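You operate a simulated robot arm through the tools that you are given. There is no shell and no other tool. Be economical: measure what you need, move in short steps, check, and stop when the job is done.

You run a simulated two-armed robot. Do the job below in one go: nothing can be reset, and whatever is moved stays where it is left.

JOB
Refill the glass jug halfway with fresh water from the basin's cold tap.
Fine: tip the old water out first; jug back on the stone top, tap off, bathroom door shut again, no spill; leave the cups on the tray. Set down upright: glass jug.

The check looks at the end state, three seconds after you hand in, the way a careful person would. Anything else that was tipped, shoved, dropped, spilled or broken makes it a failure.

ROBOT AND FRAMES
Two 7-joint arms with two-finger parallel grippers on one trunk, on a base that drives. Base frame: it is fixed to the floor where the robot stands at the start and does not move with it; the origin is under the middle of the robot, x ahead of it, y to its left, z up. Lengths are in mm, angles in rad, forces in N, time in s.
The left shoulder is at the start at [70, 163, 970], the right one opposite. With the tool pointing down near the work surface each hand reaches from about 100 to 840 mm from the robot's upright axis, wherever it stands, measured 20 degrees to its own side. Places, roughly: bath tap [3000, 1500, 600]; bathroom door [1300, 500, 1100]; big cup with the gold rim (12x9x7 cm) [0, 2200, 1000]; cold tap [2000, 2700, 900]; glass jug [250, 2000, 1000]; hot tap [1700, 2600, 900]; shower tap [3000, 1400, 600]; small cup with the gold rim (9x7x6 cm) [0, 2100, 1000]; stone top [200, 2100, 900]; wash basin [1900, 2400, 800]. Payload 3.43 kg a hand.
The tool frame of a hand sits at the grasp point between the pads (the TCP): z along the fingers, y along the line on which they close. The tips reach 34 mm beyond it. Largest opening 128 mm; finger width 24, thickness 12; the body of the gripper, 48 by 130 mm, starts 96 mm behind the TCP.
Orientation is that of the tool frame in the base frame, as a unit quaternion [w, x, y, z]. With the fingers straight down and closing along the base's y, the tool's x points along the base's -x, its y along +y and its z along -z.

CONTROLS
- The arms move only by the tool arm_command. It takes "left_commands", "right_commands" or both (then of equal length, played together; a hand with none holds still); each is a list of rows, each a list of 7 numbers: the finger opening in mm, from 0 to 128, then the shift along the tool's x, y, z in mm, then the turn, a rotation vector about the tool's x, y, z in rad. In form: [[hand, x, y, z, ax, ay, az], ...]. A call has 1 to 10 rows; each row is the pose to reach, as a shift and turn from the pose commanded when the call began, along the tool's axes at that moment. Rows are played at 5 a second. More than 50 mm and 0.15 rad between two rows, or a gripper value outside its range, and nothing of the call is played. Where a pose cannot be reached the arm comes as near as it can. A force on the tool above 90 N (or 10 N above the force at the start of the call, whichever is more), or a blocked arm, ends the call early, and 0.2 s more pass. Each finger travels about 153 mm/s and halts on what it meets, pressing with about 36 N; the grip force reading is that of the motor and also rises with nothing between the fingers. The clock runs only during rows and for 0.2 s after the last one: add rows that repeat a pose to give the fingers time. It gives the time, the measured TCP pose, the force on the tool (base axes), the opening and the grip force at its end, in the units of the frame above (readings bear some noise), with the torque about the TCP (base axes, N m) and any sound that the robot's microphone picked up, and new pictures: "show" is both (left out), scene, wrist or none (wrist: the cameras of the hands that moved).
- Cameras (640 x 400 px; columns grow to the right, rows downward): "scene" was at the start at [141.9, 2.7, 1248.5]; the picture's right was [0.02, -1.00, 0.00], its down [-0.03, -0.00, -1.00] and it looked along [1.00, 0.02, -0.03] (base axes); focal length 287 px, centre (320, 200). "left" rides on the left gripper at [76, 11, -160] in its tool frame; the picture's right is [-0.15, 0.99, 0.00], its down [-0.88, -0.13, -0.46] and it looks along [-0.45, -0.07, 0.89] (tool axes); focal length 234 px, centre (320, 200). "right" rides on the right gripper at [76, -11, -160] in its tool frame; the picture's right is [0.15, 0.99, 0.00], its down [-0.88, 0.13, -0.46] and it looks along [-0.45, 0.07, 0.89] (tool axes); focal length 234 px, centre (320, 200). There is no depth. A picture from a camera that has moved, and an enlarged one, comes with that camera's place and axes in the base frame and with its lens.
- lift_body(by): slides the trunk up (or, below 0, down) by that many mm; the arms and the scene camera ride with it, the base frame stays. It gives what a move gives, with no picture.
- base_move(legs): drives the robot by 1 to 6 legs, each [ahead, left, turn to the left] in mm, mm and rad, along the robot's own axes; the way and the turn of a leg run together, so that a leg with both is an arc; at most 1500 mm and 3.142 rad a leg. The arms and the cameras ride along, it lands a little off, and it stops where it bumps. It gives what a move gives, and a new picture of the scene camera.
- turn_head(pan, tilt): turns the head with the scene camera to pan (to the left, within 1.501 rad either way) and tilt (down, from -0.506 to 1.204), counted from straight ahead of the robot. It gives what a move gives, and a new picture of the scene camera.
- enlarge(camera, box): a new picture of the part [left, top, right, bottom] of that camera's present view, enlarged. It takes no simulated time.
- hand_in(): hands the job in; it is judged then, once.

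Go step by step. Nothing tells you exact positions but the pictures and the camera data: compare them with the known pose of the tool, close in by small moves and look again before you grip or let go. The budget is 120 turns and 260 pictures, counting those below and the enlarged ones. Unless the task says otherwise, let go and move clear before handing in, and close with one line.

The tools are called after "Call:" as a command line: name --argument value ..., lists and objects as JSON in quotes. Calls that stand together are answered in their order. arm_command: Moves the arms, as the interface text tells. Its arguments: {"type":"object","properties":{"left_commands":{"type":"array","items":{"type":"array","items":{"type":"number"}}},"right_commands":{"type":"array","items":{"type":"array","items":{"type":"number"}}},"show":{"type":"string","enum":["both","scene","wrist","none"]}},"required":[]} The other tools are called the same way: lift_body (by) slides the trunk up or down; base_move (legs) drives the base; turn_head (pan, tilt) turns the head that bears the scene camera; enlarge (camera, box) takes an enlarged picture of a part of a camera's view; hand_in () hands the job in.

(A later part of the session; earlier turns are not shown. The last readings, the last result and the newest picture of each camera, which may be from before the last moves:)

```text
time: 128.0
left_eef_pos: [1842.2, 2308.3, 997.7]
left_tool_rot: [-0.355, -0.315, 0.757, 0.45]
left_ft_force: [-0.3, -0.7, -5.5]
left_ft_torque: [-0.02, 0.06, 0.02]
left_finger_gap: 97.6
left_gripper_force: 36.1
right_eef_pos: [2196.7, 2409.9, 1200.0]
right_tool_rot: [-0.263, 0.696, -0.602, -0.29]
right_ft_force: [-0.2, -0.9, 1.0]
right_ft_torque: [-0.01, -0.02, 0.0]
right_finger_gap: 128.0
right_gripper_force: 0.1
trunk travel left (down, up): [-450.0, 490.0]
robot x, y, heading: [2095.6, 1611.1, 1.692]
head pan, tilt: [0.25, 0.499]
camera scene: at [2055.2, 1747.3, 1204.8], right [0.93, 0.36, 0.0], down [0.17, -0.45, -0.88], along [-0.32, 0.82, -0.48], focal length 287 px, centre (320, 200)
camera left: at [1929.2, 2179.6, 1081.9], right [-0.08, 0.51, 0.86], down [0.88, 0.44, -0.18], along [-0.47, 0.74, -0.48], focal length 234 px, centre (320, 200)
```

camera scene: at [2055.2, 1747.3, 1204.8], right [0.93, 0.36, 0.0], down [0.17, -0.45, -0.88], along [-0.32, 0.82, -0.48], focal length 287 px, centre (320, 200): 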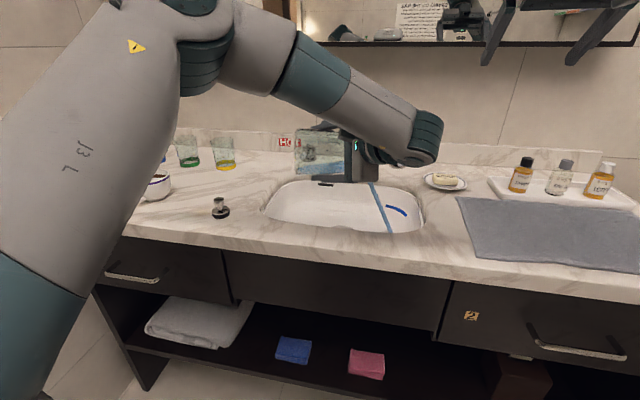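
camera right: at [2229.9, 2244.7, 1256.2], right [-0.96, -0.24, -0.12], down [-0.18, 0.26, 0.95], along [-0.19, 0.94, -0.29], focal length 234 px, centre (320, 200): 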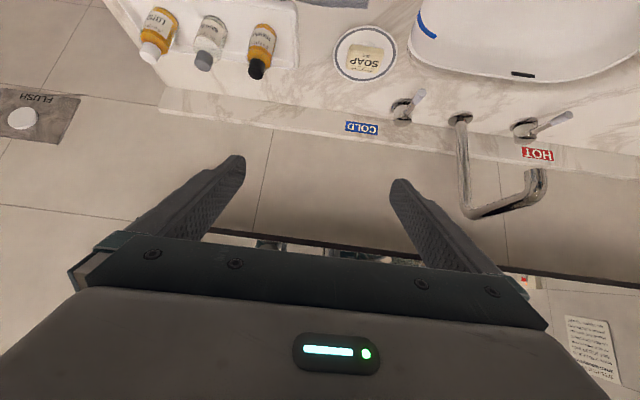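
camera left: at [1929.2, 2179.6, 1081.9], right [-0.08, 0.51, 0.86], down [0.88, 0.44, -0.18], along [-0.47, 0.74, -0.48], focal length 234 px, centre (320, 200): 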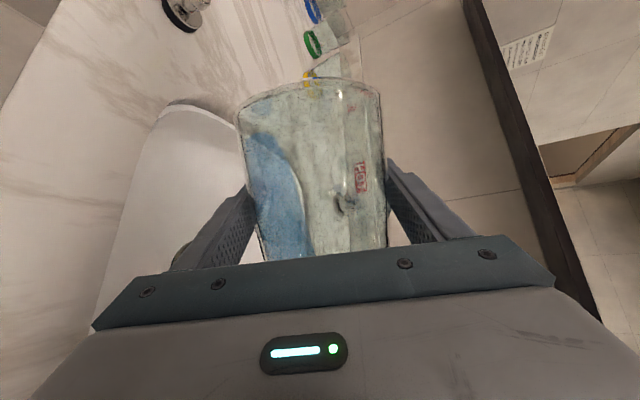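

The stream falls inside the basin. I keep pouring, rolling further slowly.

Call:
arm_command --left_commands '[[40, 0, 0, 0, 0, 0, 0], [40, 0, 0, 0, 0, 0, 0.06], [40, 0, 0, 0, 0, 0, 0.12], [40, 0, 0, 0, 0, 0, 0.18], [40, 0, 0, 0, 0, 0, 0.24], [40, 0, 0, 0, 0, 0, 0.3], [40, 0, 0, 0, 0, 0, 0.36], [40, 0, 0, 0, 0, 0, 0.42], [40, 0, 0, 0, 0, 0, 0.48], [40, 0, 0, 0, 0, 0, 0.48]]'

```text
time: 130.2
left_eef_pos: [1841.5, 2308.3, 996.4]
left_tool_rot: [-0.405, -0.222, 0.789, 0.405]
left_ft_force: [0.3, -0.1, -4.1]
left_ft_torque: [0.0, 0.05, -0.04]
left_finger_gap: 97.7
left_gripper_force: 36.1
left hand out of reach, approached as far as the arm can: row 6, 7, 8, 9, 10
right_eef_pos: [2197.3, 2410.1, 1198.9]
right_tool_rot: [-0.264, 0.695, -0.602, -0.29]
right_ft_force: [0.0, -0.3, -0.1]
right_ft_torque: [-0.01, -0.02, -0.01]
right_finger_gap: 128.0
right_gripper_force: 0.1
trunk travel left (down, up): [-450.0, 490.0]
robot x, y, heading: [2097.1, 1611.9, 1.69]
head pan, tilt: [0.25, 0.499]
camera scene: at [2055.2, 1747.2, 1204.8], right [0.93, 0.36, 0.0], down [0.17, -0.45, -0.88], along [-0.32, 0.82, -0.48], focal length 287 px, centre (320, 200)
camera left: at [1928.7, 2190.3, 1096.8], right [0.06, 0.67, 0.74], down [0.88, 0.32, -0.35], along [-0.47, 0.68, -0.57], focal length 234 px, centre (320, 200)
```

scene: 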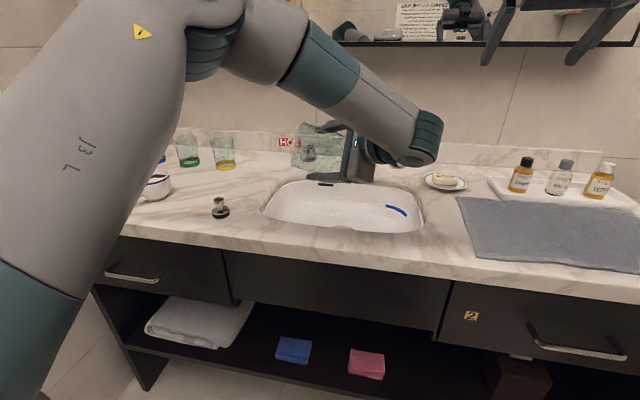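
left: 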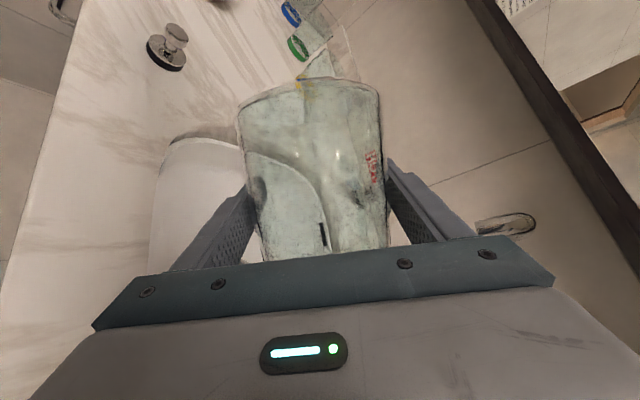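

Weight fell to 4.1 N, so the jug looks empty. Let me check closely before turning it upright.

Call:
arm_command --left_commands '[[40, 0, 0, 0, 0, 0, 0], [40, 0, 0, 0, 0, 0, 0], [40, 0, 0, 0, 0, 0, 0], [40, 0, 0, 0, 0, 0, 0], [40, 0, 0, 0, 0, 0, 0]]' --show "none"

Call:
enlarge --camera "scene" --box '[250, 110, 450, 240]'

Call:
enlarge --camera "left" --box '[200, 60, 420, 260]'

```text
time: 131.3
left_eef_pos: [1842.7, 2307.4, 997.9]
left_tool_rot: [-0.405, -0.223, 0.789, 0.405]
left_ft_force: [-0.7, 0.4, -3.8]
left_ft_torque: [0.03, 0.07, 0.0]
left_finger_gap: 97.4
left_gripper_force: 35.7
right_eef_pos: [2196.6, 2409.4, 1199.1]
right_tool_rot: [-0.264, 0.696, -0.602, -0.291]
right_ft_force: [-0.7, -0.2, 0.7]
right_ft_torque: [0.02, 0.04, 0.0]
right_finger_gap: 128.2
right_gripper_force: 0.0
trunk travel left (down, up): [-450.0, 490.0]
robot x, y, heading: [2090.5, 1612.0, 1.693]
head pan, tilt: [0.25, 0.499]
```

```text
3.08 times, centred on (350, 175) of scene
camera zoom: at [2055.2, 1747.2, 1204.8], right [0.93, 0.36, 0.0], down [0.17, -0.45, -0.88], along [-0.32, 0.82, -0.48], focal length 882 px, centre (228, 277)
```

zoom: 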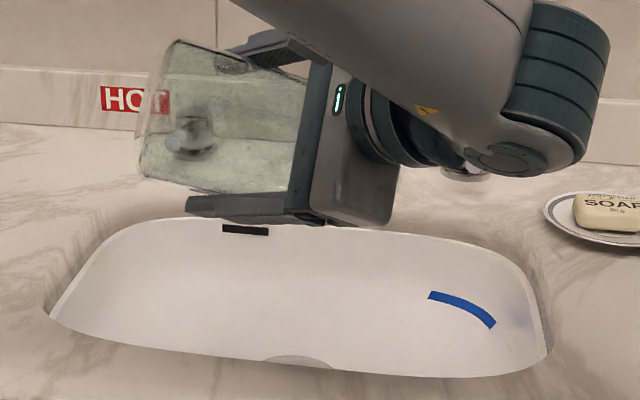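

```text
2.00 times, centred on (310, 160) of left
camera zoom: at [1928.7, 2190.3, 1096.8], right [0.06, 0.67, 0.74], down [0.88, 0.32, -0.35], along [-0.47, 0.68, -0.57], focal length 468 px, centre (340, 280)
```

zoom: 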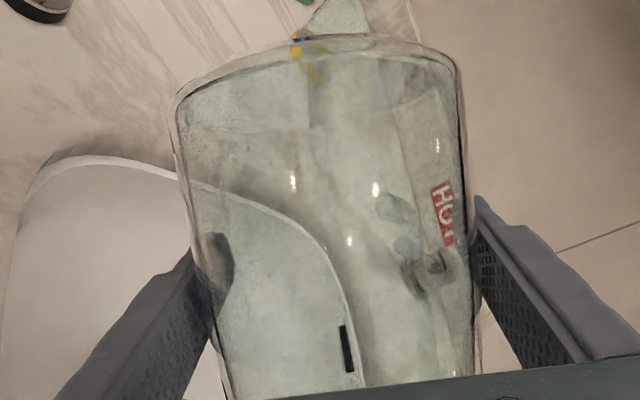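

The jug is empty. Turning it back upright.

Call:
arm_command --left_commands '[[40, 0, 0, 0, 0, 0, -0.15], [40, 0, 0, 0, 0, 0, -0.3], [40, 0, 0, 0, 0, 0, -0.45], [40, 0, 0, 0, 0, 0, -0.6], [40, 0, 0, 0, 0, 0, -0.75], [40, 0, 0, 0, 0, 0, -0.9], [40, 0, 0, 0, 0, 0, -1.05], [40, 0, 0, 0, 0, 0, -1.2], [40, 0, 0, 0, 0, 0, -1.35], [40, 0, 0, 0, 0, 0, -1.5]]' --show "none"

```text
time: 133.6
left_eef_pos: [1841.0, 2307.7, 997.3]
left_tool_rot: [0.02, 0.701, -0.425, -0.572]
left_ft_force: [0.7, 0.3, -4.1]
left_ft_torque: [0.02, 0.04, -0.01]
left_finger_gap: 97.6
left_gripper_force: 36.1
right_eef_pos: [2196.9, 2408.6, 1199.1]
right_tool_rot: [-0.263, 0.696, -0.602, -0.291]
right_ft_force: [-0.4, -0.8, 1.1]
right_ft_torque: [-0.04, 0.04, -0.03]
right_finger_gap: 127.7
right_gripper_force: 0.0
trunk travel left (down, up): [-450.0, 490.0]
robot x, y, heading: [2094.9, 1607.9, 1.695]
head pan, tilt: [0.25, 0.499]
```

Call:
arm_command --left_commands '[[40, 0, 0, 0, 0, 0, -0.15], [40, 0, 0, 0, 0, 0, -0.3], [40, 0, 0, 0, 0, 0, -0.45], [40, 0, 0, 0, 0, 0, -0.575], [40, 0, 0, 0, 0, 0, -0.575]]' --show "none"

Call:
arm_command --left_commands '[[40, 20, 0, 7, 0, 0, 0], [40, 40, 0, 14.5, 0, 0, 0], [40, 61, 0, 22, 0, 0, 0], [40, 61, 0, 22, 0, 0, 0]]'

Call:
enlarge --camera "right" --box '[300, 0, 640, 240]'

```text
time: 134.8
left_eef_pos: [1841.2, 2307.8, 997.1]
left_tool_rot: [-0.143, 0.793, -0.208, -0.554]
left_ft_force: [-0.7, -1.1, -4.7]
left_ft_torque: [-0.03, 0.02, -0.02]
left_finger_gap: 97.5
left_gripper_force: 35.8
right_eef_pos: [2197.2, 2408.7, 1199.4]
right_tool_rot: [-0.264, 0.695, -0.602, -0.291]
right_ft_force: [-0.4, 0.0, 0.3]
right_ft_torque: [0.03, 0.01, -0.01]
right_finger_gap: 128.1
right_gripper_force: 0.1
trunk travel left (down, up): [-450.0, 490.0]
robot x, y, heading: [2096.4, 1611.1, 1.691]
head pan, tilt: [0.25, 0.499]
```

```text
time: 135.8
left_eef_pos: [1840.3, 2307.3, 931.7]
left_tool_rot: [-0.143, 0.792, -0.209, -0.555]
left_ft_force: [-0.1, -0.1, -4.9]
left_ft_torque: [-0.03, -0.01, 0.04]
left_finger_gap: 97.7
left_gripper_force: 35.8
right_eef_pos: [2197.5, 2408.5, 1201.4]
right_tool_rot: [-0.263, 0.696, -0.602, -0.291]
right_ft_force: [0.7, -0.1, -1.3]
right_ft_torque: [-0.02, 0.01, -0.04]
right_finger_gap: 128.2
right_gripper_force: 0.0
trunk travel left (down, up): [-450.0, 490.0]
robot x, y, heading: [2093.7, 1610.4, 1.688]
head pan, tilt: [0.25, 0.499]
camera scene: at [2055.3, 1746.8, 1204.9], right [0.93, 0.36, 0.0], down [0.17, -0.45, -0.88], along [-0.32, 0.82, -0.48], focal length 287 px, centre (320, 200)
camera left: at [1988.9, 2211.5, 916.2], right [-0.53, -0.84, 0.14], down [0.18, 0.06, 0.98], along [-0.83, 0.54, 0.12], focal length 234 px, centre (320, 200)
```

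scene: 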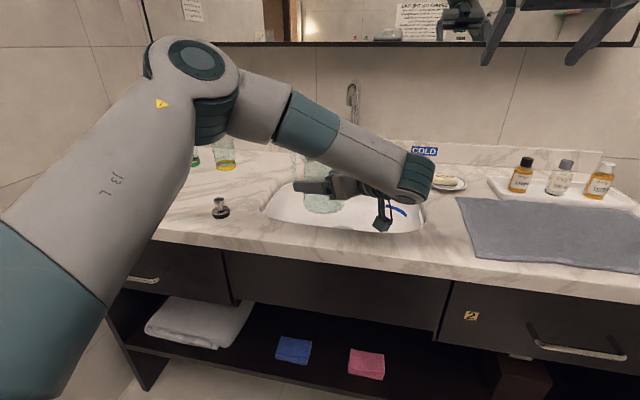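
left: 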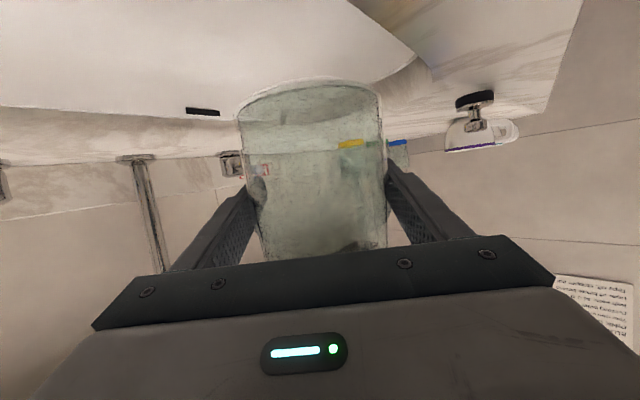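

```text
1.67 times, centred on (470, 120) of right
camera zoom: at [2230.1, 2244.0, 1256.6], right [-0.96, -0.24, -0.12], down [-0.18, 0.26, 0.95], along [-0.19, 0.94, -0.29], focal length 390 px, centre (70, 333)
```

zoom: 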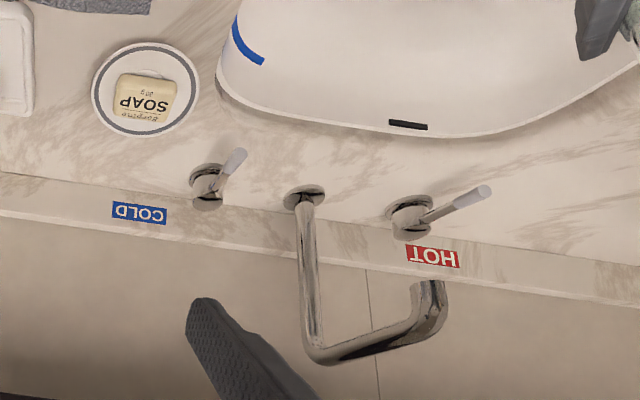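

Call:
enlarge --camera "scene" --box '[280, 60, 440, 180]'

```text
3.33 times, centred on (360, 120) of scene
camera zoom: at [2055.3, 1746.8, 1204.9], right [0.93, 0.36, 0.0], down [0.17, -0.45, -0.88], along [-0.32, 0.82, -0.48], focal length 955 px, centre (187, 467)
```

zoom: 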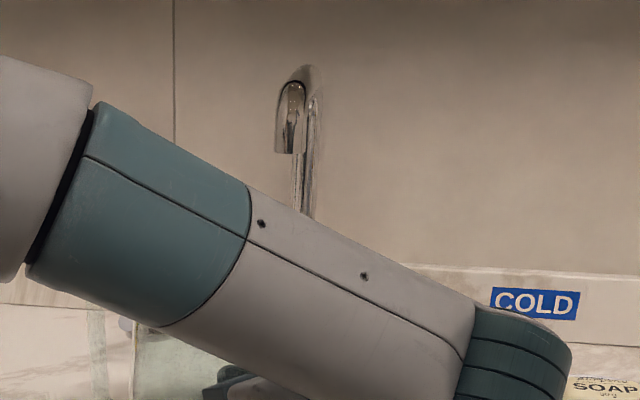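

The outlet triangulates consistently to (1844, 2499, 1063). I'll yaw the left hand to point straight ahead so the right side by the cold lever stays free.

Call:
arm_command --left_commands '[[40, 0, 0, 0, 0.106, 0, 0.039], [40, 0, 0, 0, 0.212, 0, 0.077], [40, 0, 0, 0, 0.318, 0, 0.116], [40, 0, 0, 0, 0.424, 0, 0.155], [40, 0, 0, 0, 0.53, 0, 0.193], [40, 0, 0, 0, 0.636, 0, 0.232], [40, 0, 0, 0, 0.742, 0, 0.271], [40, 0, 0, 0, 0.846, 0, 0.309], [40, 0, 0, 0, 0.846, 0, 0.309]]'

```text
time: 137.8
left_eef_pos: [1842.5, 2308.8, 934.0]
left_tool_rot: [-0.37, 0.623, -0.534, -0.435]
left_ft_force: [-0.2, 0.8, -3.9]
left_ft_torque: [0.01, 0.04, -0.01]
left_finger_gap: 97.5
left_gripper_force: 35.8
right_eef_pos: [2198.5, 2409.5, 1200.2]
right_tool_rot: [-0.263, 0.695, -0.602, -0.291]
right_ft_force: [-0.4, 0.0, 0.8]
right_ft_torque: [-0.02, 0.03, 0.02]
right_finger_gap: 127.9
right_gripper_force: 0.1
trunk travel left (down, up): [-450.0, 490.0]
robot x, y, heading: [2092.4, 1612.7, 1.69]
head pan, tilt: [0.25, 0.499]
camera scene: at [2055.9, 1747.3, 1204.8], right [0.93, 0.36, 0.0], down [0.17, -0.45, -0.88], along [-0.32, 0.82, -0.48], focal length 287 px, centre (320, 200)
camera left: at [1858.6, 2132.4, 917.9], right [-0.98, -0.11, 0.14], down [0.15, -0.1, 0.98], along [-0.09, 0.99, 0.11], focal length 234 px, centre (320, 200)
```

scene: 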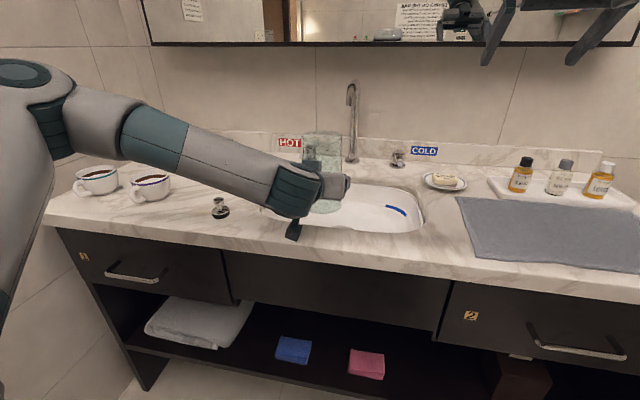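
left: 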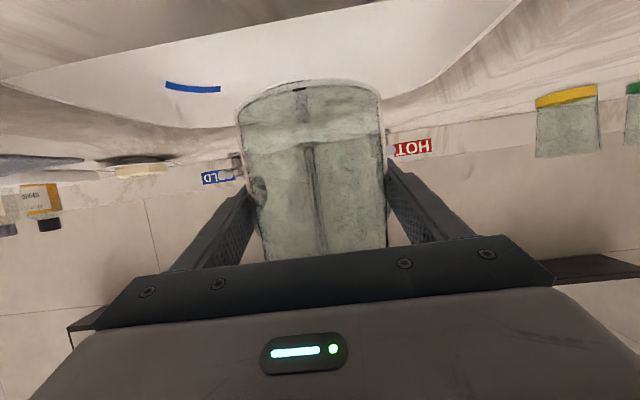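

Very good view. I'll drive 125 mm closer, then put the jug under the outlet.

Call:
base_move --legs '[[125, 0, 0]]'

```text
time: 139.0
left_eef_pos: [1827.9, 2434.4, 931.5]
left_tool_rot: [-0.37, 0.624, -0.533, -0.436]
left_ft_force: [0.4, -0.1, -5.1]
left_ft_torque: [0.07, -0.01, -0.01]
left_finger_gap: 97.6
left_gripper_force: 36.3
right_eef_pos: [2183.7, 2535.3, 1198.4]
right_tool_rot: [-0.264, 0.695, -0.602, -0.29]
right_ft_force: [-0.3, 0.1, -0.1]
right_ft_torque: [-0.03, 0.0, 0.0]
right_finger_gap: 128.1
right_gripper_force: 0.2
trunk travel left (down, up): [-450.0, 490.0]
robot x, y, heading: [2079.0, 1736.2, 1.692]
head pan, tilt: [0.25, 0.499]
camera scene: at [2040.1, 1873.0, 1204.8], right [0.93, 0.36, 0.0], down [0.17, -0.45, -0.88], along [-0.32, 0.82, -0.48], focal length 287 px, centre (320, 200)
```

scene: 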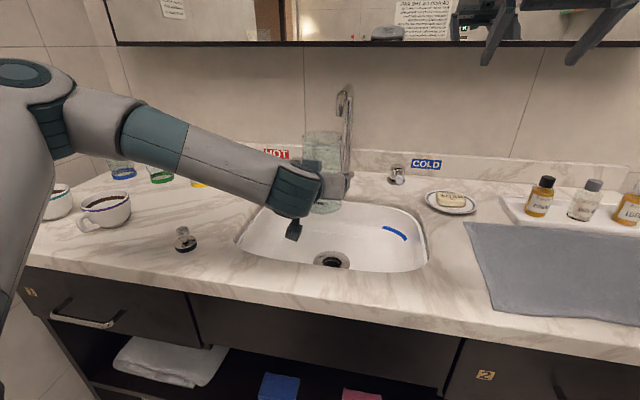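

Call:
arm_command --left_commands '[[40, -4, -8, 18, 0, 0, 0], [40, -8, -16, 36, 0, 0, 0], [40, -11, -24, 48, 0, 0, 0], [40, -11, -24, 48, 0, 0, 0]]' --show "wrist"

Call:
enlarge --camera "scene" --box '[260, 60, 440, 220]'

Call:
enlarge --camera "right" --box '[340, 0, 640, 220]'

```text
time: 140.0
left_eef_pos: [1843.6, 2485.0, 925.7]
left_tool_rot: [-0.369, 0.624, -0.533, -0.435]
left_ft_force: [0.2, -1.5, -4.4]
left_ft_torque: [0.01, -0.02, -0.01]
left_finger_gap: 97.4
left_gripper_force: 35.9
right_eef_pos: [2183.3, 2533.9, 1199.5]
right_tool_rot: [-0.264, 0.696, -0.602, -0.291]
right_ft_force: [-0.1, 1.5, 0.6]
right_ft_torque: [-0.01, -0.01, -0.01]
right_finger_gap: 128.3
right_gripper_force: 0.1
trunk travel left (down, up): [-450.0, 490.0]
robot x, y, heading: [2079.4, 1735.1, 1.697]
head pan, tilt: [0.25, 0.499]
camera left: at [1860.2, 2310.0, 911.0], right [-0.98, -0.1, 0.14], down [0.15, -0.1, 0.98], along [-0.09, 0.99, 0.11], focal length 234 px, centre (320, 200)
```

left: 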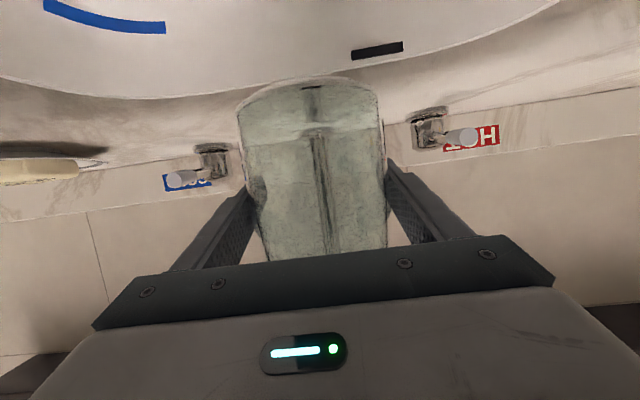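

```text
2.50 times, centred on (350, 140) of scene
camera zoom: at [2040.1, 1872.1, 1204.8], right [0.93, 0.36, 0.0], down [0.17, -0.45, -0.88], along [-0.32, 0.82, -0.48], focal length 716 px, centre (245, 350)
```

zoom: 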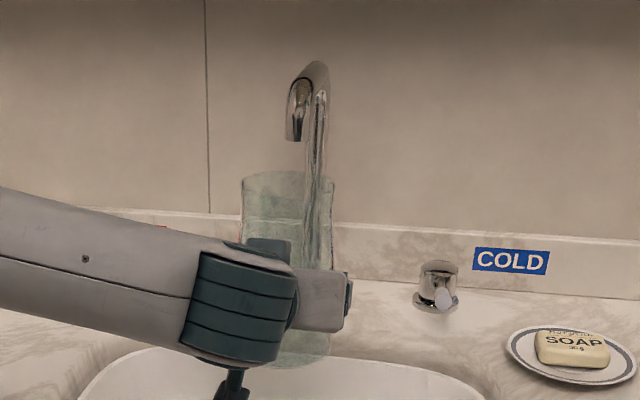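

```text
1.82 times, centred on (490, 110) of right
camera zoom: at [2215.8, 2369.0, 1256.4], right [-0.96, -0.23, -0.12], down [-0.18, 0.26, 0.95], along [-0.19, 0.94, -0.29], focal length 426 px, centre (11, 364)
```

zoom: 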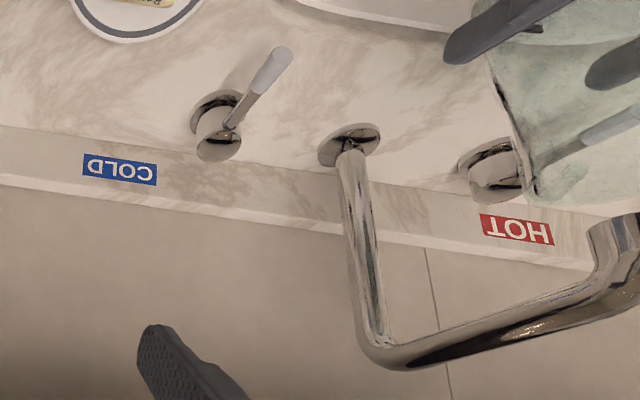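

The outlet sits about 25 mm above the jug's rim and nearly centred. I'll nudge 8 mm forward, then prepare the right hand: first look at it while rotating it to point ahead with a 90° roll, to push the lever.

Call:
arm_command --left_commands '[[40, -3, 0, 8, 0, 0, 0]]' --right_commands '[[100, 0, 0, -20, 0, 0, 0]]' --show "none"

Call:
arm_command --right_commands '[[80, 0, 0, -20, 0, 0, 0.15], [60, 0, 0, -40, 0, 0, 0.3], [40, 0, 0, -60, 0, 0, 0.45], [20, 0, 0, -80, 0, 0, 0.6], [0, 0, 0, -80, 0, 0, 0.75], [0, 0, 0, -80, 0, 0, 0.9], [0, 0, 0, -80, 0, 0, 1.05], [0, 0, 0, -80, 0, 0, 1.2], [0, 0, 0, -80, 0, 0, 1.35], [0, 0, 0, -80, 0, 0, 1.5]]'

```text
time: 140.4
left_eef_pos: [1841.7, 2493.1, 926.5]
left_tool_rot: [-0.37, 0.623, -0.534, -0.435]
left_ft_force: [-0.7, -0.5, -4.2]
left_ft_torque: [0.03, 0.0, 0.01]
left_finger_gap: 97.7
left_gripper_force: 35.5
right_eef_pos: [2184.9, 2517.5, 1213.6]
right_tool_rot: [-0.264, 0.696, -0.602, -0.291]
right_ft_force: [0.7, 0.1, -0.1]
right_ft_torque: [0.0, 0.03, -0.01]
right_finger_gap: 100.3
right_gripper_force: 0.0
trunk travel left (down, up): [-450.0, 490.0]
robot x, y, heading: [2080.1, 1736.8, 1.692]
head pan, tilt: [0.25, 0.499]
```

```text
time: 142.6
left_eef_pos: [1843.2, 2493.5, 925.7]
left_tool_rot: [-0.369, 0.624, -0.534, -0.435]
left_ft_force: [0.0, -1.1, -5.4]
left_ft_torque: [0.01, -0.01, 0.0]
left_finger_gap: 97.3
left_gripper_force: 36.0
right_eef_pos: [2191.7, 2462.0, 1269.4]
right_tool_rot: [-0.006, -0.098, 0.915, 0.392]
right_ft_force: [0.4, 0.5, -0.3]
right_ft_torque: [-0.01, -0.01, -0.01]
right_finger_gap: 0.0
right_gripper_force: 33.2
trunk travel left (down, up): [-450.0, 490.0]
robot x, y, heading: [2076.8, 1732.1, 1.691]
head pan, tilt: [0.25, 0.499]
camera scene: at [2040.2, 1872.3, 1204.8], right [0.93, 0.36, 0.0], down [0.17, -0.45, -0.88], along [-0.32, 0.82, -0.48], focal length 287 px, centre (320, 200)
camera right: at [2133.1, 2326.8, 1367.2], right [-0.31, 0.64, 0.7], down [0.88, -0.08, 0.47], along [0.35, 0.76, -0.54], focal length 234 px, centre (320, 200)
```

scene: 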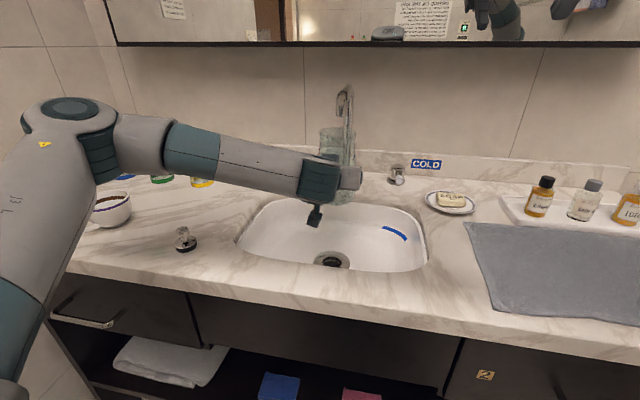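
right: 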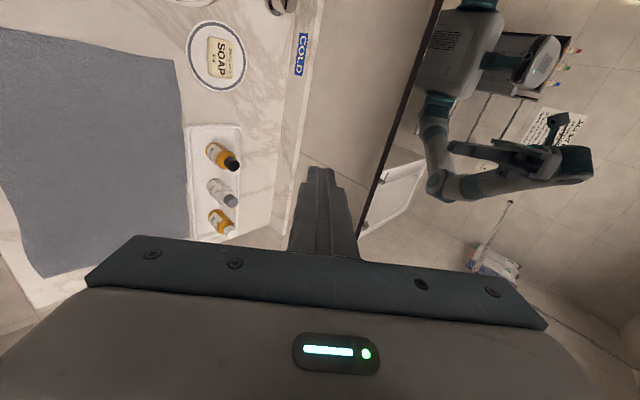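

The un-rolled hand suits better (its body stays clear of the jug and the camera above). I roll it back with fingers closed.

Call:
arm_command --right_commands '[[0, 0, 0, 0, 0, 0, -0.15], [0, 0, 0, 0, 0, 0, -0.3], [0, 0, 0, 0, 0, 0, -0.45], [0, 0, 0, 0, 0, 0, -0.6], [0, 0, 0, 0, 0, 0, -0.75], [0, 0, 0, 0, 0, 0, -0.9], [0, 0, 0, 0, 0, 0, -1.05], [0, 0, 0, 0, 0, 0, -1.2], [0, 0, 0, 0, 0, 0, -1.35], [0, 0, 0, 0, 0, 0, -1.5]]' --show "none"

Call:
arm_command --right_commands '[[0, 0, 30, 10, 0, 0, 0], [0, 0, 60, 20, 0, 0, 0], [0, 0, 90, 30, 0, 0, 0], [0, 0, 120, 40, 0, 0, 0], [0, 0, 150, 50, 0, 0, 0], [0, 20, 170, 70, 0, 0, 0], [0, 40, 170, 90, 0, 0, 0]]'

```text
time: 144.8
left_eef_pos: [1843.0, 2493.5, 926.1]
left_tool_rot: [-0.369, 0.624, -0.534, -0.435]
left_ft_force: [-1.3, -0.3, -4.5]
left_ft_torque: [0.02, 0.01, 0.01]
left_finger_gap: 97.3
left_gripper_force: 36.3
right_eef_pos: [2191.4, 2461.2, 1268.0]
right_tool_rot: [-0.265, 0.695, -0.602, -0.29]
right_ft_force: [-0.2, -0.3, 0.1]
right_ft_torque: [0.0, 0.04, -0.05]
right_finger_gap: 0.0
right_gripper_force: 33.2
trunk travel left (down, up): [-450.0, 490.0]
robot x, y, heading: [2079.5, 1734.4, 1.687]
head pan, tilt: [0.25, 0.499]
```

```text
time: 146.4
left_eef_pos: [1842.6, 2494.4, 925.8]
left_tool_rot: [-0.369, 0.624, -0.534, -0.435]
left_ft_force: [-0.2, -0.3, -4.1]
left_ft_torque: [0.0, 0.03, 0.01]
left_finger_gap: 97.8
left_gripper_force: 35.6
right_eef_pos: [2022.1, 2477.9, 1174.0]
right_tool_rot: [-0.263, 0.695, -0.602, -0.291]
right_ft_force: [-0.1, 0.3, -0.2]
right_ft_torque: [0.01, -0.01, 0.0]
right_finger_gap: 0.0
right_gripper_force: 33.3
trunk travel left (down, up): [-450.0, 490.0]
robot x, y, heading: [2075.4, 1734.2, 1.687]
head pan, tilt: [0.25, 0.499]
camera scene: at [2040.8, 1872.9, 1204.8], right [0.93, 0.36, 0.0], down [0.17, -0.45, -0.88], along [-0.32, 0.82, -0.48], focal length 287 px, centre (320, 200)
camera right: at [2054.1, 2312.0, 1230.4], right [-0.96, -0.23, -0.12], down [-0.18, 0.26, 0.95], along [-0.19, 0.94, -0.29], focal length 234 px, centre (320, 200)
```

scene: 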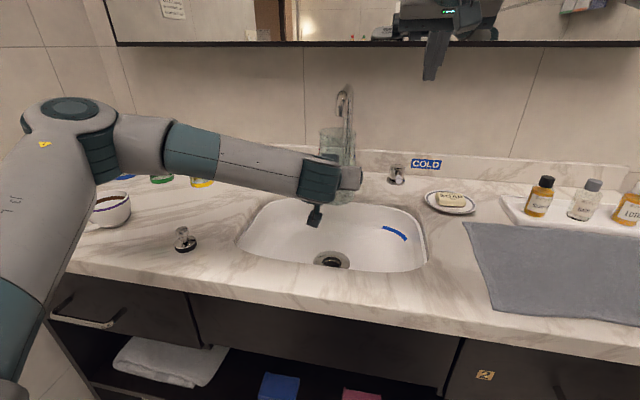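
right: 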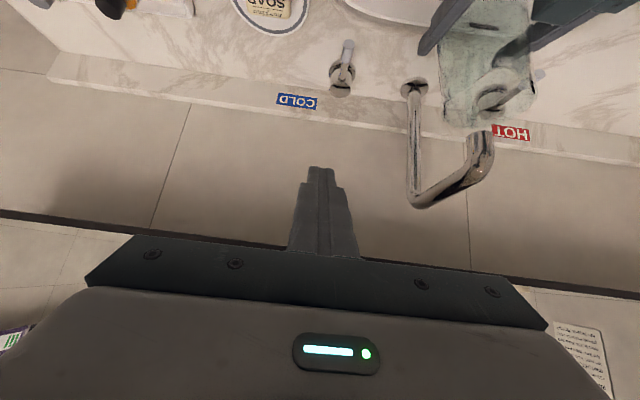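

Moving the closed fingertips down towards a point just right of the cold lever, first staying ~50 mm above.

Call:
arm_command --right_commands '[[0, 14, -2, 34, 0, 0, 0], [0, 27, -4, 68, 0, 0, 0], [0, 41, -6, 102, 0, 0, 0], [0, 54, -8, 136, 0, 0, 0], [0, 68, -10, 170, 0, 0, 0], [0, 81, -12, 204, 0, 0, 0], [0, 81, -12, 204, 0, 0, 0]]'

Call:
enlarge --camera "scene" --box '[320, 100, 480, 220]'

```text
time: 148.0
left_eef_pos: [1842.0, 2494.2, 926.3]
left_tool_rot: [-0.37, 0.624, -0.534, -0.435]
left_ft_force: [0.4, 0.4, -4.1]
left_ft_torque: [0.01, 0.02, -0.03]
left_finger_gap: 97.3
left_gripper_force: 35.5
right_eef_pos: [2024.8, 2567.2, 975.4]
right_tool_rot: [-0.264, 0.695, -0.603, -0.29]
right_ft_force: [-0.4, -0.5, 0.8]
right_ft_torque: [0.0, 0.02, -0.02]
right_finger_gap: 0.0
right_gripper_force: 32.8
trunk travel left (down, up): [-450.0, 490.0]
robot x, y, heading: [2078.8, 1735.4, 1.69]
head pan, tilt: [0.25, 0.499]
camera scene: at [2040.2, 1871.7, 1204.9], right [0.93, 0.36, 0.0], down [0.17, -0.45, -0.88], along [-0.32, 0.82, -0.48], focal length 287 px, centre (320, 200)
camera right: at [2057.6, 2402.6, 1031.9], right [-0.96, -0.23, -0.12], down [-0.18, 0.26, 0.95], along [-0.19, 0.94, -0.29], focal length 234 px, centre (320, 200)
```

scene: 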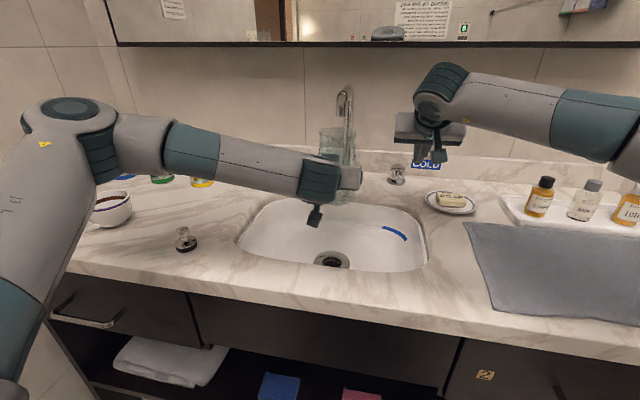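
right: 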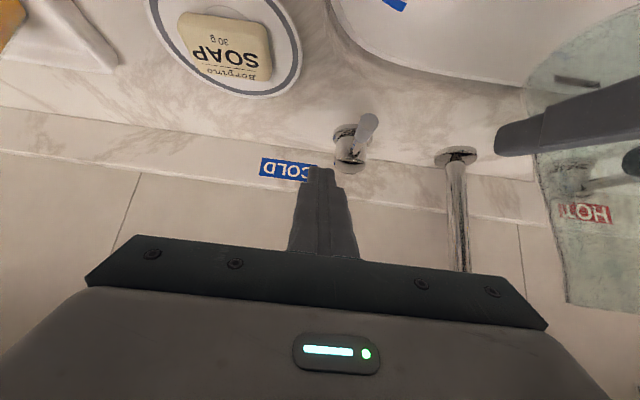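

```text
3.33 times, centred on (400, 160) of scene
camera zoom: at [2040.2, 1871.7, 1204.9], right [0.93, 0.36, 0.0], down [0.17, -0.45, -0.88], along [-0.32, 0.82, -0.48], focal length 955 px, centre (53, 333)
```

zoom: 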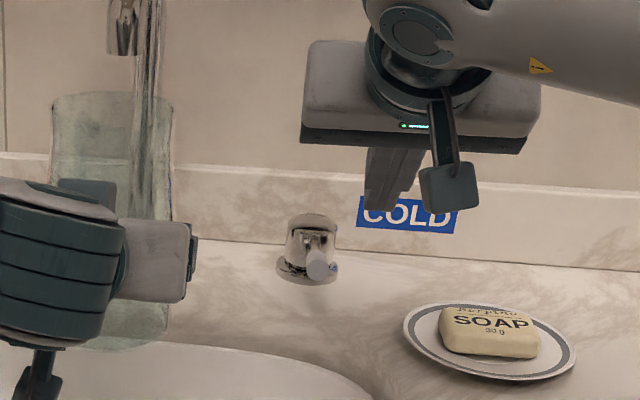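

Call:
arm_command --right_commands '[[0, 14, 0, 18, 0, 0, 0], [0, 28, 0, 35, 0, 0, 0], [0, 41, 0, 52, 0, 0, 0], [0, 41, 0, 52, 0, 0, 0]]' --show "wrist"

Call:
enlarge --camera "scene" --box '[320, 100, 480, 220]'

```text
time: 149.0
left_eef_pos: [1844.1, 2492.9, 926.5]
left_tool_rot: [-0.37, 0.624, -0.534, -0.435]
left_ft_force: [-1.1, 0.1, -3.2]
left_ft_torque: [0.04, 0.04, 0.0]
left_finger_gap: 97.3
left_gripper_force: 36.3
right_eef_pos: [2023.1, 2577.3, 910.7]
right_tool_rot: [-0.264, 0.695, -0.602, -0.291]
right_ft_force: [0.3, 0.1, 1.0]
right_ft_torque: [0.01, 0.0, -0.01]
right_finger_gap: 0.3
right_gripper_force: 33.2
trunk travel left (down, up): [-450.0, 490.0]
robot x, y, heading: [2078.7, 1735.6, 1.694]
head pan, tilt: [0.25, 0.499]
camera right: at [2055.4, 2413.0, 967.4], right [-0.96, -0.23, -0.12], down [-0.18, 0.26, 0.95], along [-0.19, 0.94, -0.29], focal length 234 px, centre (320, 200)
```

right: 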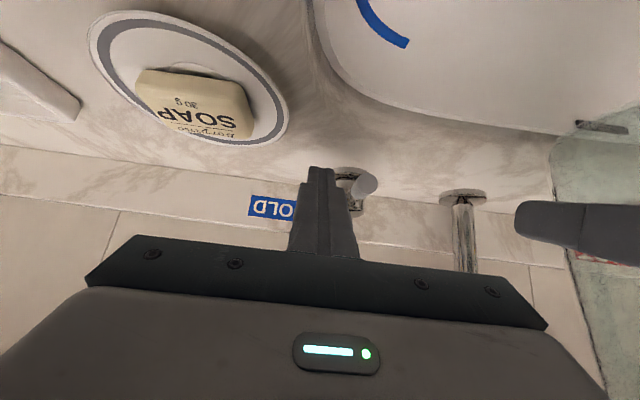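

```text
3.33 times, centred on (400, 160) of scene
camera zoom: at [2040.2, 1872.0, 1204.9], right [0.93, 0.36, 0.0], down [0.17, -0.45, -0.88], along [-0.32, 0.82, -0.48], focal length 955 px, centre (53, 333)
```

zoom: 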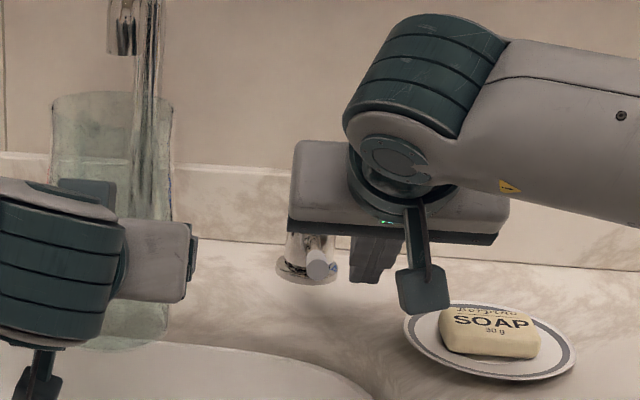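

Fingertip is just right of the lever tip. I push left in small steps and watch forces, sound and water.

Call:
arm_command --right_commands '[[0, 0, 10, 0, 0, 0, 0], [0, 0, 18, 0, 0, 0, 0], [0, 0, 24, 0, 0, 0, 0], [0, 0, 30, 0, 0, 0, 0]]' --show "wrist"

Call:
enlarge --camera "scene" --box '[300, 80, 460, 200]'

```text
time: 150.0
left_eef_pos: [1848.5, 2494.1, 927.0]
left_tool_rot: [-0.37, 0.622, -0.536, -0.435]
left_ft_force: [0.3, 0.5, -3.7]
left_ft_torque: [0.03, -0.01, -0.04]
left_finger_gap: 97.4
left_gripper_force: 36.1
right_eef_pos: [2004.1, 2574.7, 908.9]
right_tool_rot: [-0.266, 0.692, -0.607, -0.287]
right_ft_force: [30.0, -2.8, -1.0]
right_ft_torque: [-0.05, -0.43, -0.09]
right_finger_gap: 0.0
right_gripper_force: 32.7
trunk travel left (down, up): [-450.0, 490.0]
robot x, y, heading: [2080.1, 1736.9, 1.685]
head pan, tilt: [0.25, 0.499]
camera right: at [2034.1, 2410.2, 966.1], right [-0.97, -0.22, -0.12], down [-0.18, 0.26, 0.95], along [-0.18, 0.94, -0.29], focal length 234 px, centre (320, 200)
```

right: 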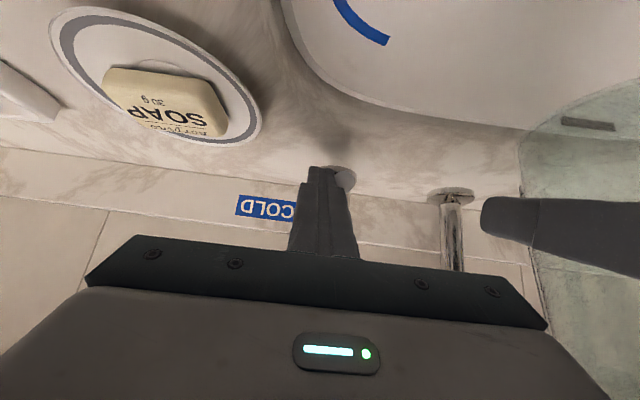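

```text
3.33 times, centred on (380, 140) of scene
camera zoom: at [2045.0, 1872.3, 1204.9], right [0.93, 0.36, 0.0], down [0.17, -0.45, -0.88], along [-0.32, 0.82, -0.48], focal length 955 px, centre (120, 400)
```

zoom: 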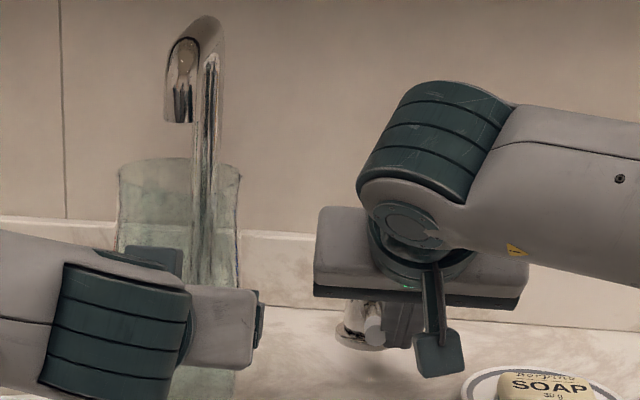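

The lever resists 30 N leftwards, so it's at its stop in that direction; it must open to the right. I'll straddle the lever with slightly open fingers so I can push it either way.

Call:
arm_command --right_commands '[[0, 0, -15, 0, 0, 0, 0], [0, 0, -25, 0, 0, 0, 0], [0, -17, -25, -16, 0, 0, 0], [0, -34, -25, -32, 0, 0, 0], [20, -51, -25, -48, 0, 0, 0], [40, -58, -10, -55, 0, 0, 0], [44, -58, 8, -55, -0.1, 0, -0.1], [44, -58, 8, -55, -0.18, 0, -0.18], [44, -58, 8, -55, -0.18, 0, -0.18]]' --show "wrist"

Call:
enlarge --camera "scene" --box '[300, 80, 460, 200]'

```text
time: 152.0
left_eef_pos: [1842.9, 2494.8, 926.2]
left_tool_rot: [-0.37, 0.624, -0.534, -0.435]
left_ft_force: [0.1, 0.4, -4.2]
left_ft_torque: [0.01, -0.01, 0.02]
left_finger_gap: 97.4
left_gripper_force: 36.6
right_eef_pos: [1984.6, 2573.7, 989.8]
right_tool_rot: [-0.226, 0.768, -0.508, -0.319]
right_ft_force: [-0.5, -0.1, -0.5]
right_ft_torque: [0.02, 0.03, -0.02]
right_finger_gap: 43.8
right_gripper_force: 0.1
trunk travel left (down, up): [-450.0, 490.0]
robot x, y, heading: [2079.6, 1736.8, 1.692]
head pan, tilt: [0.25, 0.499]
camera right: at [2057.4, 2422.6, 1046.8], right [-0.87, -0.47, -0.13], down [-0.25, 0.21, 0.95], along [-0.42, 0.86, -0.3], focal length 234 px, centre (320, 200)
```

right: 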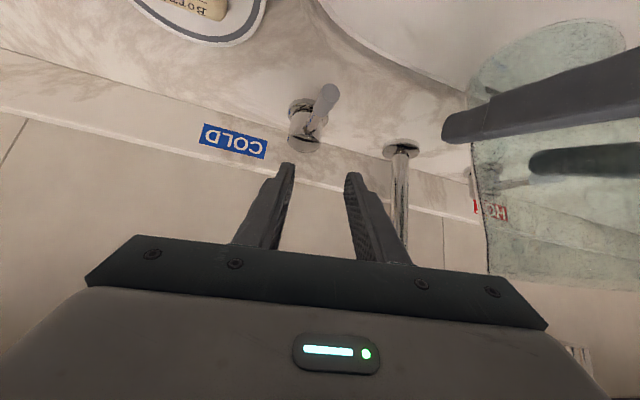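

```text
3.33 times, centred on (380, 140) of scene
camera zoom: at [2039.9, 1872.2, 1204.8], right [0.93, 0.36, 0.0], down [0.17, -0.45, -0.88], along [-0.32, 0.82, -0.48], focal length 955 px, centre (120, 400)
```

zoom: 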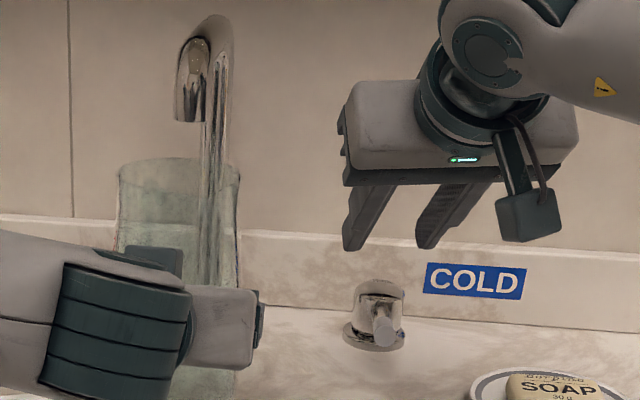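

Fingers are above, straddling the lever line. Lowering.

Call:
arm_command --right_commands '[[44, 20, -1, 19, 0, 0, 0], [44, 40, -2, 38, 0, 0, 0], [44, 59, -3, 57, 0, 0, 0], [44, 59, -3, 57, 0, 0, 0]]' --show "wrist"

Call:
enlarge --camera "scene" --box '[300, 80, 460, 200]'

```text
time: 153.0
left_eef_pos: [1841.6, 2493.3, 927.6]
left_tool_rot: [-0.37, 0.624, -0.534, -0.434]
left_ft_force: [0.1, -0.3, -4.5]
left_ft_torque: [-0.02, 0.01, -0.02]
left_finger_gap: 97.5
left_gripper_force: 36.0
right_eef_pos: [1986.8, 2575.4, 907.2]
right_tool_rot: [-0.226, 0.767, -0.509, -0.319]
right_ft_force: [-0.1, -0.2, -0.1]
right_ft_torque: [-0.02, 0.02, 0.02]
right_finger_gap: 44.0
right_gripper_force: 0.0
trunk travel left (down, up): [-450.0, 490.0]
robot x, y, heading: [2077.5, 1736.9, 1.69]
head pan, tilt: [0.25, 0.499]
camera right: at [2058.8, 2424.0, 965.3], right [-0.87, -0.47, -0.13], down [-0.25, 0.21, 0.95], along [-0.42, 0.86, -0.3], focal length 234 px, centre (320, 200)
```

right: 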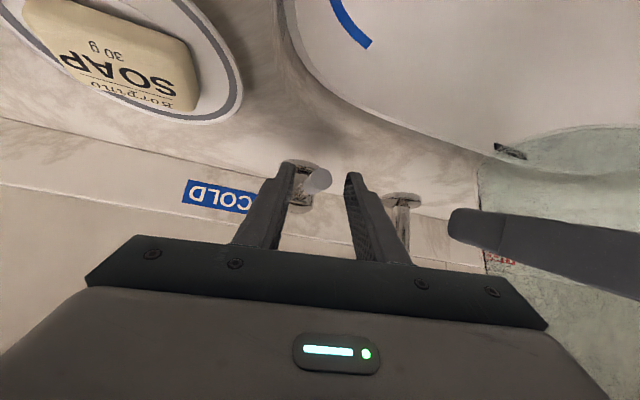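

```text
3.33 times, centred on (380, 140) of scene
camera zoom: at [2040.1, 1871.9, 1204.9], right [0.93, 0.36, 0.0], down [0.17, -0.45, -0.88], along [-0.32, 0.82, -0.48], focal length 955 px, centre (120, 400)
```

zoom: 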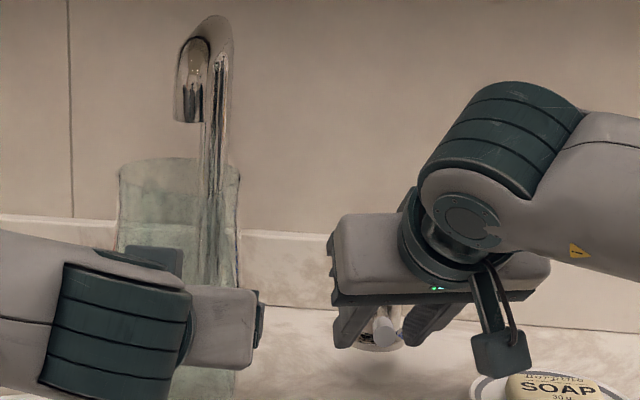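

The lever is between the fingers. Pushing gently to the right.

Call:
arm_command --right_commands '[[44, 2.8, -9, -2.6, 0, 0, 0], [44, 5.6, -18.5, -5.2, 0, 0, 0], [44, 8.4, -28, -7.8, 0, 0, 0], [44, 10, -33, -9.2, 0, 0, 0]]' --show "wrist"

Call:
enlarge --camera "scene" --box '[300, 80, 460, 200]'

```text
time: 154.0
left_eef_pos: [1843.3, 2493.5, 927.9]
left_tool_rot: [-0.369, 0.625, -0.533, -0.435]
left_ft_force: [-0.9, -1.0, -3.8]
left_ft_torque: [-0.01, 0.0, -0.02]
left_finger_gap: 97.4
left_gripper_force: 35.9
right_eef_pos: [2024.3, 2575.1, 907.3]
right_tool_rot: [-0.225, 0.768, -0.508, -0.319]
right_ft_force: [-0.9, 0.1, 0.5]
right_ft_torque: [0.01, 0.02, -0.01]
right_finger_gap: 44.0
right_gripper_force: 0.0
trunk travel left (down, up): [-450.0, 490.0]
robot x, y, heading: [2079.6, 1737.3, 1.688]
head pan, tilt: [0.25, 0.499]
camera right: at [2095.8, 2423.6, 964.9], right [-0.87, -0.47, -0.13], down [-0.25, 0.21, 0.95], along [-0.42, 0.86, -0.3], focal length 234 px, centre (320, 200)
```

right: 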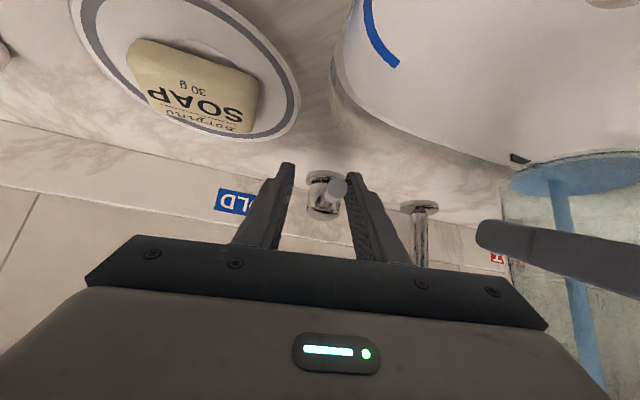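

```text
3.33 times, centred on (380, 140) of scene
camera zoom: at [2040.2, 1872.4, 1204.8], right [0.93, 0.36, 0.0], down [0.17, -0.45, -0.88], along [-0.32, 0.82, -0.48], focal length 955 px, centre (120, 400)
```

zoom: 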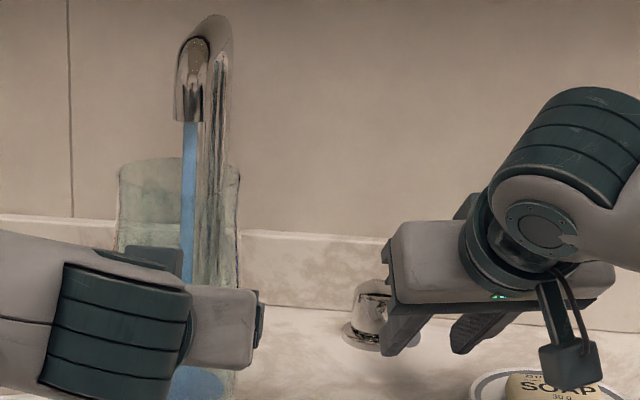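

Cold water is running right into the jug. I hold and watch the level.

Call:
arm_command --right_commands '[[44, 0, 0, 0, 0, 0, 0], [44, 0, 0, 0, 0, 0, 0], [44, 0, 0, 0, 0, 0, 0], [44, 0, 0, 0, 0, 0, 0], [44, 0, 0, 0, 0, 0, 0]]' --show "wrist"

Call:
enlarge --camera "left" --box '[200, 50, 420, 270]'

```text
time: 155.2
left_eef_pos: [1841.6, 2493.6, 926.5]
left_tool_rot: [-0.369, 0.625, -0.534, -0.435]
left_ft_force: [0.2, -0.2, -4.1]
left_ft_torque: [0.03, -0.02, 0.0]
left_finger_gap: 97.5
left_gripper_force: 36.0
right_eef_pos: [2022.4, 2575.2, 906.4]
right_tool_rot: [-0.224, 0.768, -0.508, -0.318]
right_ft_force: [0.8, -0.5, 0.6]
right_ft_torque: [0.0, 0.01, 0.02]
right_finger_gap: 44.3
right_gripper_force: 0.1
trunk travel left (down, up): [-450.0, 490.0]
robot x, y, heading: [2081.7, 1733.8, 1.693]
head pan, tilt: [0.25, 0.499]
camera right: at [2095.8, 2423.7, 964.8], right [-0.87, -0.47, -0.13], down [-0.25, 0.21, 0.95], along [-0.42, 0.86, -0.3], focal length 234 px, centre (320, 200)
```

right: 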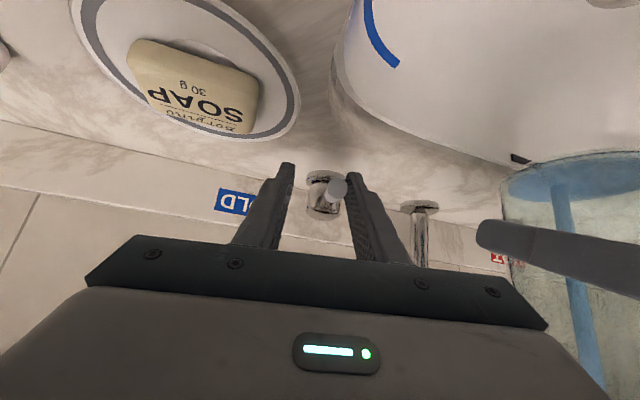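

```text
1.82 times, centred on (310, 160) of left
camera zoom: at [1858.9, 2318.1, 911.4], right [-0.98, -0.1, 0.14], down [0.15, -0.1, 0.98], along [-0.09, 0.99, 0.11], focal length 426 px, centre (338, 273)
```

zoom: 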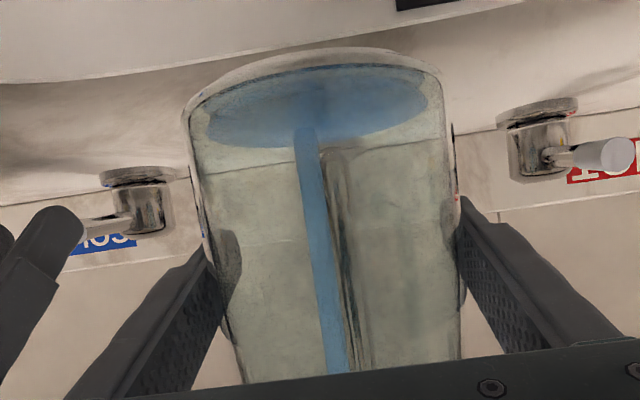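

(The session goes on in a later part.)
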